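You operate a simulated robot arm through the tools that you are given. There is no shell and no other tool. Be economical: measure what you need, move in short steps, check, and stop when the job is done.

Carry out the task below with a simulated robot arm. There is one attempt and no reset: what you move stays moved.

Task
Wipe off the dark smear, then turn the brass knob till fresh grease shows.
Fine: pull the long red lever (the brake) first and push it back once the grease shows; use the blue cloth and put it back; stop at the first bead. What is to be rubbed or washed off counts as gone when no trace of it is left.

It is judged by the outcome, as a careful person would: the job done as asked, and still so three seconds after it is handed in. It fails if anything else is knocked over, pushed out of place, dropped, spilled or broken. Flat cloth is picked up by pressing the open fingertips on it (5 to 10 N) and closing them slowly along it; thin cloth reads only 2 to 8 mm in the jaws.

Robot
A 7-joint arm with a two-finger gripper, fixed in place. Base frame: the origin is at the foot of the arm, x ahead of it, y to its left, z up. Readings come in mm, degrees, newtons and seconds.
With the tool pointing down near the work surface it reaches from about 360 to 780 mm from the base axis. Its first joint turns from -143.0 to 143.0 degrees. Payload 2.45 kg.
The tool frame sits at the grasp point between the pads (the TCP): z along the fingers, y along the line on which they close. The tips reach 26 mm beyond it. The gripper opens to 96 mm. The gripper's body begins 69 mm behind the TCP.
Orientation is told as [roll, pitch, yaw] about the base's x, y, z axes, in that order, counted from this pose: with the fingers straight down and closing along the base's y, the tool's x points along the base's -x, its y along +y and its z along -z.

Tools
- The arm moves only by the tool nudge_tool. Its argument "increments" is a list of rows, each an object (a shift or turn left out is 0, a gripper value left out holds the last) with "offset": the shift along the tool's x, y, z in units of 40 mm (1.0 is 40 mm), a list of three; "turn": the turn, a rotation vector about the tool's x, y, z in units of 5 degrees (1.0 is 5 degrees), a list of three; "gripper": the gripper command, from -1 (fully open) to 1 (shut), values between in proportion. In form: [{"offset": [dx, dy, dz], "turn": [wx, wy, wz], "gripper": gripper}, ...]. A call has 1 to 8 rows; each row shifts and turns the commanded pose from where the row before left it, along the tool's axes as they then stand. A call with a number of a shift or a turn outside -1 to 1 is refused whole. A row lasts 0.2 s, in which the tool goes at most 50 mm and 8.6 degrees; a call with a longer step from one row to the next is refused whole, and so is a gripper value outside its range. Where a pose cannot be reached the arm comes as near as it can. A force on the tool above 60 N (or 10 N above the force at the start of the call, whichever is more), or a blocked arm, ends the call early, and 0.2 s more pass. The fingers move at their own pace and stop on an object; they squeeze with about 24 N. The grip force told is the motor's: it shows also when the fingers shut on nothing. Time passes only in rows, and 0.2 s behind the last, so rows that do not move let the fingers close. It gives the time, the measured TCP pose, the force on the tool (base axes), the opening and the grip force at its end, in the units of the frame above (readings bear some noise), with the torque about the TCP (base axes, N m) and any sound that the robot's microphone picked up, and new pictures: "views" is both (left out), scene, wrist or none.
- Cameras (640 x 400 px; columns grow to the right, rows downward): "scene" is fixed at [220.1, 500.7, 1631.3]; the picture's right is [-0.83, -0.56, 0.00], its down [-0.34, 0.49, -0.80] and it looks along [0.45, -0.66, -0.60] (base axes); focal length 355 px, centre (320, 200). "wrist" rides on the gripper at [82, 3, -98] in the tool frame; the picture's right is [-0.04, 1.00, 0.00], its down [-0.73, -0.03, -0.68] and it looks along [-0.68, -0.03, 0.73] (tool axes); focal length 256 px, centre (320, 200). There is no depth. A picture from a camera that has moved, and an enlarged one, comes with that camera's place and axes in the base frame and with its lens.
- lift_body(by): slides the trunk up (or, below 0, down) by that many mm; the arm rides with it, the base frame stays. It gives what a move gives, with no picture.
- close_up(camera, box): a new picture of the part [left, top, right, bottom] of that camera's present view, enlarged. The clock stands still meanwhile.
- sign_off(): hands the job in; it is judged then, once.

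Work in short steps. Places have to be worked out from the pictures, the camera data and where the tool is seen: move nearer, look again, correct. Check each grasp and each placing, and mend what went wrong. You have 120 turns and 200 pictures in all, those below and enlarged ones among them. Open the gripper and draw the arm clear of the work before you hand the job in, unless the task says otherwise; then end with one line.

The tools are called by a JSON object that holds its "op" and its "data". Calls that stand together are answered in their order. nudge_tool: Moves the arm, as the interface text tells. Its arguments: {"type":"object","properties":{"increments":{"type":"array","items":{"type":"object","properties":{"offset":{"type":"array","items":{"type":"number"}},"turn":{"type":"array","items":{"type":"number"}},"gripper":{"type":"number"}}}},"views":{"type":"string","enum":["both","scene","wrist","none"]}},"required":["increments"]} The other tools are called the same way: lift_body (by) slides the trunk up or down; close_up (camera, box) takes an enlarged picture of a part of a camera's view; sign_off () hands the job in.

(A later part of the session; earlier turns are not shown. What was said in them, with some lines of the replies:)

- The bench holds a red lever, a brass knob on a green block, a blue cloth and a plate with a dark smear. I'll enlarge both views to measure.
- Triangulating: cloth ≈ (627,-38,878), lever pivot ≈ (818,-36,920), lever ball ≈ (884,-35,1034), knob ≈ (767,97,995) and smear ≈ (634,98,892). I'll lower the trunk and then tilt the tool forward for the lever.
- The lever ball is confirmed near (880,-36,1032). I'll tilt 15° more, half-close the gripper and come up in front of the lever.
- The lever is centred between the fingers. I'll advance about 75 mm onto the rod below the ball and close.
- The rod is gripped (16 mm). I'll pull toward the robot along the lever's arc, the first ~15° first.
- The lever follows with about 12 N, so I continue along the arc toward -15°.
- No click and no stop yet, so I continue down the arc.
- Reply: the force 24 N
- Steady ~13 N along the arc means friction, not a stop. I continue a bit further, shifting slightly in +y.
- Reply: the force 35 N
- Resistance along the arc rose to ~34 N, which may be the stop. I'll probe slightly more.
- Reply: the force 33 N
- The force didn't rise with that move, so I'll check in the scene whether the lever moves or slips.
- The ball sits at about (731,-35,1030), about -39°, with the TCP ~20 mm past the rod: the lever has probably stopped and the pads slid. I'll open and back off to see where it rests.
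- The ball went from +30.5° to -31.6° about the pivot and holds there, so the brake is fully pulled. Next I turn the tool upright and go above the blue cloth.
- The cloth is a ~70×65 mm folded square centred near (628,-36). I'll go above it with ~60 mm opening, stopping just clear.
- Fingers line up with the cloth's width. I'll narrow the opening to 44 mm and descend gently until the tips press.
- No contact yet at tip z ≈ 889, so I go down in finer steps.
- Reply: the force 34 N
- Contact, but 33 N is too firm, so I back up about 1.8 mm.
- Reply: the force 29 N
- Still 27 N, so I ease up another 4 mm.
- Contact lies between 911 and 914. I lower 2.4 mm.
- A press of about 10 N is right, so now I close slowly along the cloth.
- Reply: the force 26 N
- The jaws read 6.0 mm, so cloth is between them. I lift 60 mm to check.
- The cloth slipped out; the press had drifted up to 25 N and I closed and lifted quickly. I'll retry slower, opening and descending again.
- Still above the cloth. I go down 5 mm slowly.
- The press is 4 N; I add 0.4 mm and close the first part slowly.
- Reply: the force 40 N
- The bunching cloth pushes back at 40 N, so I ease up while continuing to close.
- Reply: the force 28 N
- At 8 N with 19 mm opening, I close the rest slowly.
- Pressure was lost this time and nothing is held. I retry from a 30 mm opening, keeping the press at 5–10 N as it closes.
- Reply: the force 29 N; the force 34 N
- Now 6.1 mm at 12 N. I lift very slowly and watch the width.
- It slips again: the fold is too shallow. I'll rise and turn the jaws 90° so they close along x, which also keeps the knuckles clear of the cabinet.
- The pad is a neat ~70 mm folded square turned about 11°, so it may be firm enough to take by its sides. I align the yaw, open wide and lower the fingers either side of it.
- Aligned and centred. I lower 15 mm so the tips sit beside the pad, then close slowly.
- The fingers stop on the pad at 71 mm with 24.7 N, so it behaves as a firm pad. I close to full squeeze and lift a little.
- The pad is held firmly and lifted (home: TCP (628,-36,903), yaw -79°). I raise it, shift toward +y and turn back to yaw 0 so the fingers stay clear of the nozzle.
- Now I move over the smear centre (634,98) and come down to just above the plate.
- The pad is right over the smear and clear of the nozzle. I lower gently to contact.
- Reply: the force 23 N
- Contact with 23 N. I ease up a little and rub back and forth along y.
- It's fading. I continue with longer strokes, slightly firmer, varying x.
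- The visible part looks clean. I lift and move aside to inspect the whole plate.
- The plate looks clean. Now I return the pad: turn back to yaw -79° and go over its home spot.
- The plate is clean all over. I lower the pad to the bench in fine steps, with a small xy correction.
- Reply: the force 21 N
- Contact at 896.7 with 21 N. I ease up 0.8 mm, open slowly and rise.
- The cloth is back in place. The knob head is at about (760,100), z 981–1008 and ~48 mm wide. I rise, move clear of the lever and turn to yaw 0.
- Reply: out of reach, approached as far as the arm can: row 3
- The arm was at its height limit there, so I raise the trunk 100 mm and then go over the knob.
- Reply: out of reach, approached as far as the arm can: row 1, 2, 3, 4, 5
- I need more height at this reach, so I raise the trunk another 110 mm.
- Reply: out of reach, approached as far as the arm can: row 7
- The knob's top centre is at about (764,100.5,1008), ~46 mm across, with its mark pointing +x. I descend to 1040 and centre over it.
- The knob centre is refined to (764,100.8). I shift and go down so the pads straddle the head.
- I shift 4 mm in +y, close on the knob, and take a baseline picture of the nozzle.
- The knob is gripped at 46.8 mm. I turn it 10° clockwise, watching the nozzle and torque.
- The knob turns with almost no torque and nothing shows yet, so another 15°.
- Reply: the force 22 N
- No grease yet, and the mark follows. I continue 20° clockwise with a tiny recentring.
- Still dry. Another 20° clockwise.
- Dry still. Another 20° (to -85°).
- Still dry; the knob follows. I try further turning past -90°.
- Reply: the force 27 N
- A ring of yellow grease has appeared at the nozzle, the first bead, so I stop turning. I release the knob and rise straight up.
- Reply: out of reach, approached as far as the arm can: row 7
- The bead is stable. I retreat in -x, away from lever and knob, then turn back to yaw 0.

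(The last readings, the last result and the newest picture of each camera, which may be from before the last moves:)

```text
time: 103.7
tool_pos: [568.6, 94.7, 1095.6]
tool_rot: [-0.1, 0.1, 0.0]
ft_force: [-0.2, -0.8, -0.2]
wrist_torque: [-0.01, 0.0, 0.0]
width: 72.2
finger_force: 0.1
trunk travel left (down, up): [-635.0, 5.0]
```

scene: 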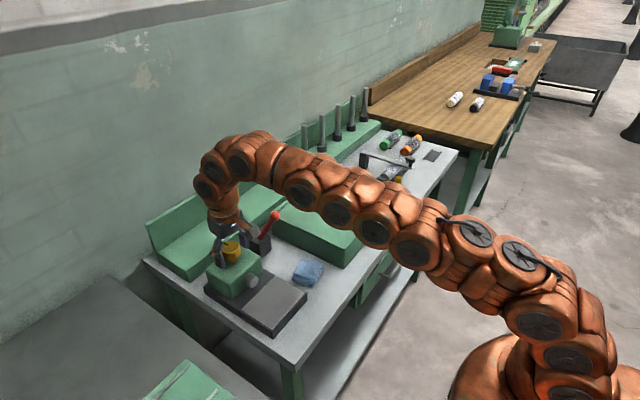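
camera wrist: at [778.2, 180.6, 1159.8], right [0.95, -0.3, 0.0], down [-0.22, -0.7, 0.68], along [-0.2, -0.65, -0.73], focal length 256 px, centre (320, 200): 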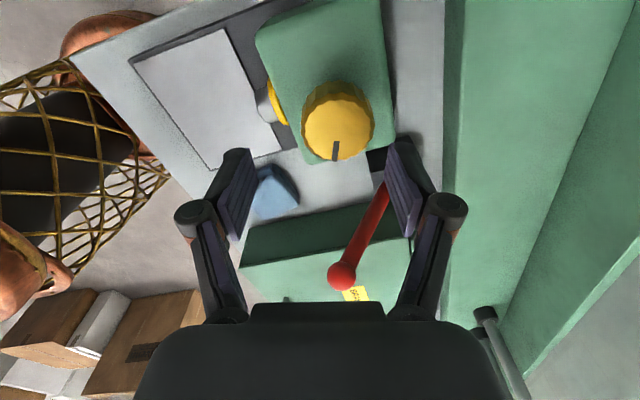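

Next I centre on the lever's y, rise, and tilt 55° forward as before.

{"op": "nudge_tool", "data": {"increments": [{"offset": [0.1, -0.82, -0.4]}, {"offset": [0.1, -0.82, -0.4]}, {"offset": [0.1, -0.82, -0.4]}, {"offset": [0.1, -0.82, -0.4], "gripper": -0.2}, {"turn": [0, -1, 0]}, {"turn": [0, -1, 0]}, {"turn": [0, -1, 0]}, {"turn": [0, -1, 0]}], "views": "none"}}

{"op": "nudge_tool", "data": {"increments": [{"turn": [0, -1, 0]}, {"turn": [0, -1, 0]}, {"turn": [0, -1, 0]}, {"turn": [0, -1, 0]}, {"turn": [0, -1, 0]}, {"turn": [0, -1, 0]}, {"turn": [0, -1, 0]}, {"turn": [0, 0, 0]}], "views": "none"}}

{"op": "lift_body", "data": {"by": -110}}

```text
time: 105.5
tool_pos: [550.8, -36.7, 1161.5]
tool_rot: [0.0, -20.0, -0.1]
ft_force: [-0.1, -0.5, -0.2]
wrist_torque: [0.02, 0.02, 0.01]
width: 57.7
finger_force: 0.1
trunk travel left (down, up): [-635.0, 5.0]
```

```text
time: 107.3
tool_pos: [550.8, -35.6, 1161.6]
tool_rot: [0.0, -55.0, 0.0]
ft_force: [0.2, 0.7, 0.8]
wrist_torque: [0.01, 0.0, -0.03]
width: 57.5
finger_force: 0.0
trunk travel left (down, up): [-635.0, 5.0]
```

```text
time: 108.7
tool_pos: [550.4, -35.0, 1051.3]
tool_rot: [0.0, -55.0, -0.2]
ft_force: [0.8, -0.3, -0.7]
wrist_torque: [0.03, 0.01, 0.0]
width: 57.6
finger_force: 0.1
trunk travel left (down, up): [-525.0, 115.0]
```

I move to a point in line with the lever rod, just short of the ball.

{"op": "nudge_tool", "data": {"increments": [{"offset": [-0.6, -0.01, 0.75]}, {"offset": [-0.6, 0, 0.75]}, {"offset": [-0.6, 0, 0.75]}, {"offset": [0, 0, 0]}], "views": "wrist"}}

```text
time: 109.7
tool_pos: [666.9, -38.5, 1058.1]
tool_rot: [0.0, -55.0, -0.1]
ft_force: [-0.4, 0.1, -0.6]
wrist_torque: [0.01, 0.02, 0.01]
width: 57.5
finger_force: 0.1
trunk travel left (down, up): [-525.0, 115.0]
camera wrist: at [540.1, -33.1, 1046.9], right [0.02, 1.0, 0.03], down [-0.14, -0.03, 0.99], along [0.99, -0.03, 0.13], focal length 256 px, centre (320, 200)
```

wrist: 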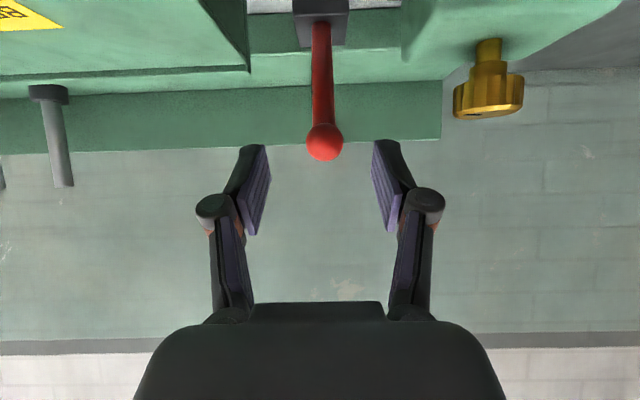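

The ball is centred. I advance along the tool axis so the rod comes between the pads, then close.

{"op": "nudge_tool", "data": {"increments": [{"offset": [0, 0.05, 0.7]}, {"offset": [0, 0, 0.7]}, {"offset": [0, 0, 0.7]}, {"offset": [0, 0, 0.45]}, {"offset": [0, 0, 0]}, {"gripper": 0.5}, {"gripper": 1}, {"gripper": 1}], "views": "wrist"}}

{"op": "close_up", "data": {"camera": "scene", "box": [210, 190, 330, 290]}}

```text
time: 111.5
tool_pos: [747.5, -35.7, 1001.6]
tool_rot: [-0.1, -55.0, 0.0]
ft_force: [-0.6, 1.3, -0.6]
wrist_torque: [-0.01, 0.01, 0.07]
width: 17.6
finger_force: 26.9
trunk travel left (down, up): [-525.0, 115.0]
camera wrist: at [620.6, -30.5, 989.4], right [0.02, 1.0, 0.03], down [-0.13, -0.03, 0.99], along [0.99, -0.03, 0.13], focal length 256 px, centre (320, 200)
```

wrist: 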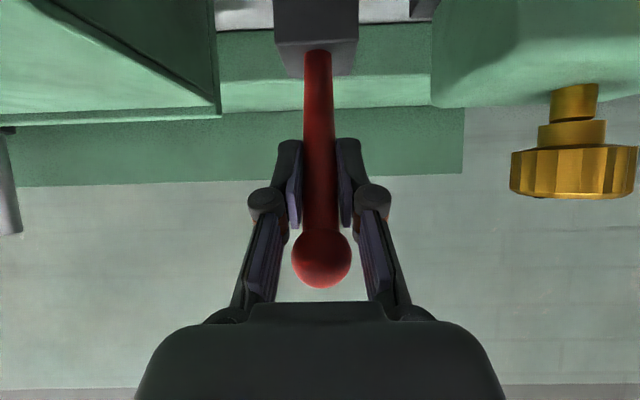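

```text
4.00 times, centred on (270, 240) of scene
camera zoom: at [220.1, 500.7, 1631.3], right [-0.83, -0.56, 0.0], down [-0.34, 0.49, -0.8], along [0.45, -0.66, -0.6], focal length 1419 px, centre (520, 40)
```

zoom: 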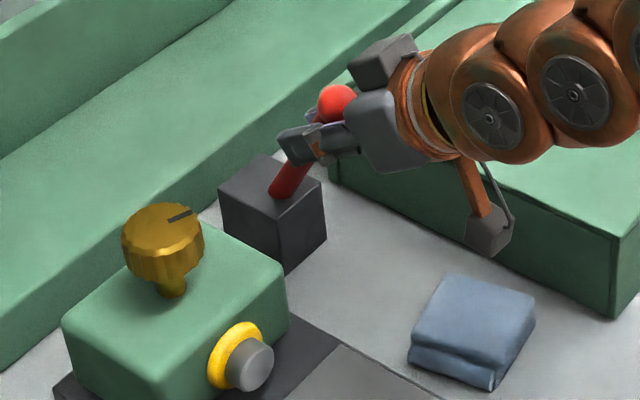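

Gripped at 17.6 mm. I push it back along the arc, the first half.

{"op": "nudge_tool", "data": {"increments": [{"offset": [-0.36, 0, 0.18]}, {"offset": [-0.315, 0, 0.23]}, {"offset": [-0.28, 0, 0.27]}, {"offset": [-0.26, 0, 0.3]}, {"offset": [0, 0, 0]}], "views": "wrist"}}

```text
time: 112.7
tool_pos: [810.6, -35.0, 1017.1]
tool_rot: [0.0, -55.0, -0.1]
ft_force: [-7.8, -2.4, -4.1]
wrist_torque: [-0.04, 0.95, -0.01]
width: 16.5
finger_force: 42.4
trunk travel left (down, up): [-525.0, 115.0]
camera wrist: at [681.5, -30.5, 1005.4], right [0.02, 1.0, 0.03], down [-0.14, -0.03, 0.99], along [0.99, -0.03, 0.14], focal length 256 px, centre (320, 200)
```

wrist: 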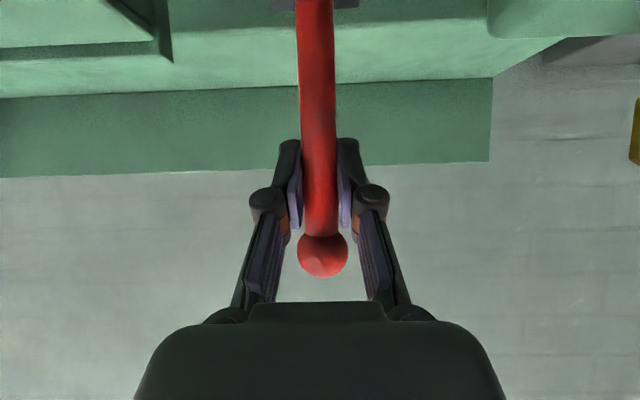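

The lever is following. I do the second half of the arc.

{"op": "nudge_tool", "data": {"increments": [{"offset": [-0.2, 0, 0.34]}, {"offset": [-0.16, 0, 0.36]}, {"offset": [-0.1, 0, 0.36]}, {"offset": [-0.05, 0, 0.36]}, {"offset": [0, 0, 0]}], "views": "wrist"}}

{"op": "close_up", "data": {"camera": "scene", "box": [210, 170, 330, 270]}}

```text
time: 113.9
tool_pos: [864.6, -35.5, 1003.5]
tool_rot: [-0.1, -55.1, 0.0]
ft_force: [-25.3, 2.8, 13.2]
wrist_torque: [0.04, 0.51, 0.03]
width: 16.2
finger_force: 42.3
trunk travel left (down, up): [-525.0, 115.0]
camera wrist: at [738.6, -30.7, 990.3], right [0.02, 1.0, 0.03], down [-0.14, -0.03, 0.99], along [0.99, -0.03, 0.14], focal length 256 px, centre (320, 200)
```

wrist: 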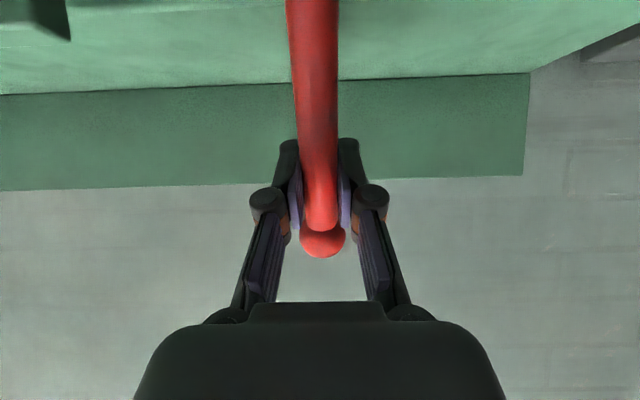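

```text
4.00 times, centred on (270, 220) of scene
camera zoom: at [220.1, 500.7, 1631.3], right [-0.83, -0.56, 0.0], down [-0.34, 0.49, -0.8], along [0.45, -0.66, -0.6], focal length 1419 px, centre (520, 120)
```

zoom: 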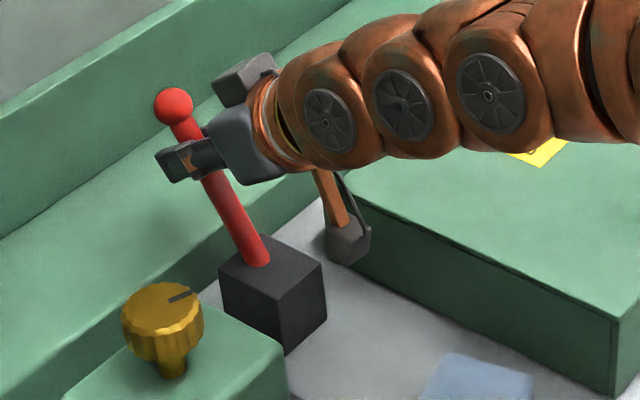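

The ball is back at its original pixel (233,196). A slight extra push seats it, then I release and retreat.

{"op": "nudge_tool", "data": {"increments": [{"offset": [0, 0, 0.12]}, {"offset": [0, 0, 0]}, {"gripper": 0.4}, {"gripper": 0}, {"gripper": -0.1}, {"offset": [0, 0, -0.8]}, {"offset": [0, 0, -1]}, {"offset": [0, 0, -1]}], "views": "none"}}

{"op": "nudge_tool", "data": {"increments": [{"offset": [0, 0, -1]}, {"offset": [0, 0, -1]}, {"offset": [0.3, 0, -0.9]}, {"offset": [0.4, 0, -0.8]}, {"offset": [0, 0, 0]}], "views": "both"}}

{"op": "close_up", "data": {"camera": "scene", "box": [190, 180, 340, 340]}}

```text
time: 115.7
tool_pos: [775.6, -33.9, 1060.7]
tool_rot: [0.1, -55.0, -0.2]
ft_force: [0.4, -0.5, -0.7]
wrist_torque: [-0.02, 0.0, -0.01]
width: 52.7
finger_force: 0.0
trunk travel left (down, up): [-525.0, 115.0]
```

```text
time: 116.9
tool_pos: [640.5, -32.5, 1122.8]
tool_rot: [0.1, -55.0, 0.0]
ft_force: [0.3, -0.2, 0.2]
wrist_torque: [0.05, -0.02, -0.03]
width: 52.8
finger_force: 0.1
trunk travel left (down, up): [-525.0, 115.0]
camera wrist: at [514.2, -27.9, 1111.1], right [0.02, 1.0, 0.03], down [-0.14, -0.03, 0.99], along [0.99, -0.03, 0.14], focal length 256 px, centre (320, 200)
```

scene: 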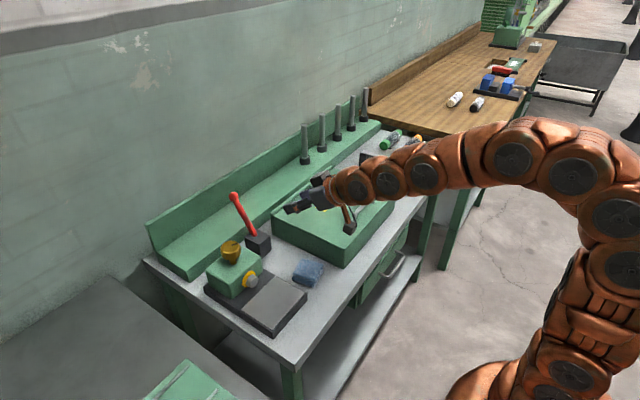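
wrist: 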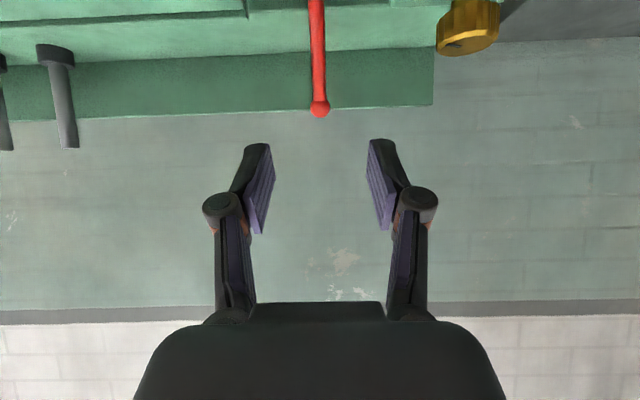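

```text
2.50 times, centred on (265, 260) of scene
camera zoom: at [220.1, 500.7, 1631.3], right [-0.83, -0.56, 0.0], down [-0.34, 0.49, -0.8], along [0.45, -0.66, -0.6], focal length 887 px, centre (458, 50)
```

zoom: 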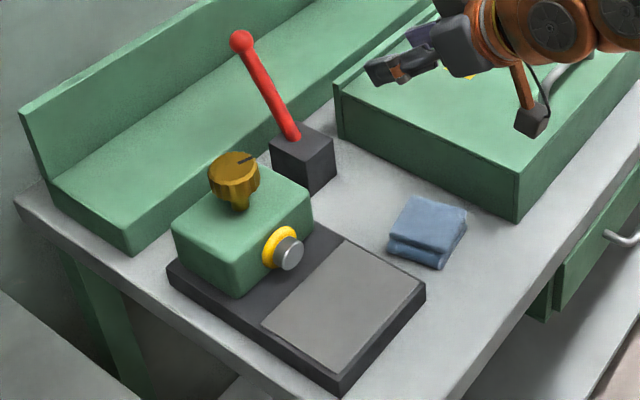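

The lever is home, the plate clean, the cloth back and one bead showing. I open fully, draw back further and hand in.

{"op": "nudge_tool", "data": {"increments": [{"offset": [0, 0, -0.9], "gripper": -1}, {"offset": [0, 0, -0.9]}, {"offset": [0, 0, 0]}], "views": "none"}}

{"op": "sign_off", "data": {}}

```text
time: 117.7
tool_pos: [584.6, -34.0, 1162.9]
tool_rot: [0.0, -55.0, 0.0]
ft_force: [0.5, -0.1, -0.2]
wrist_torque: [0.01, 0.01, -0.02]
width: 96.2
finger_force: 0.0
trunk travel left (down, up): [-525.0, 115.0]
```

```text
The job is handed in.
```

I pulled the brake, wiped off the smear, put the blue cloth back, turned the knob to the first bead of grease and pushed the brake back, then handed the job in.
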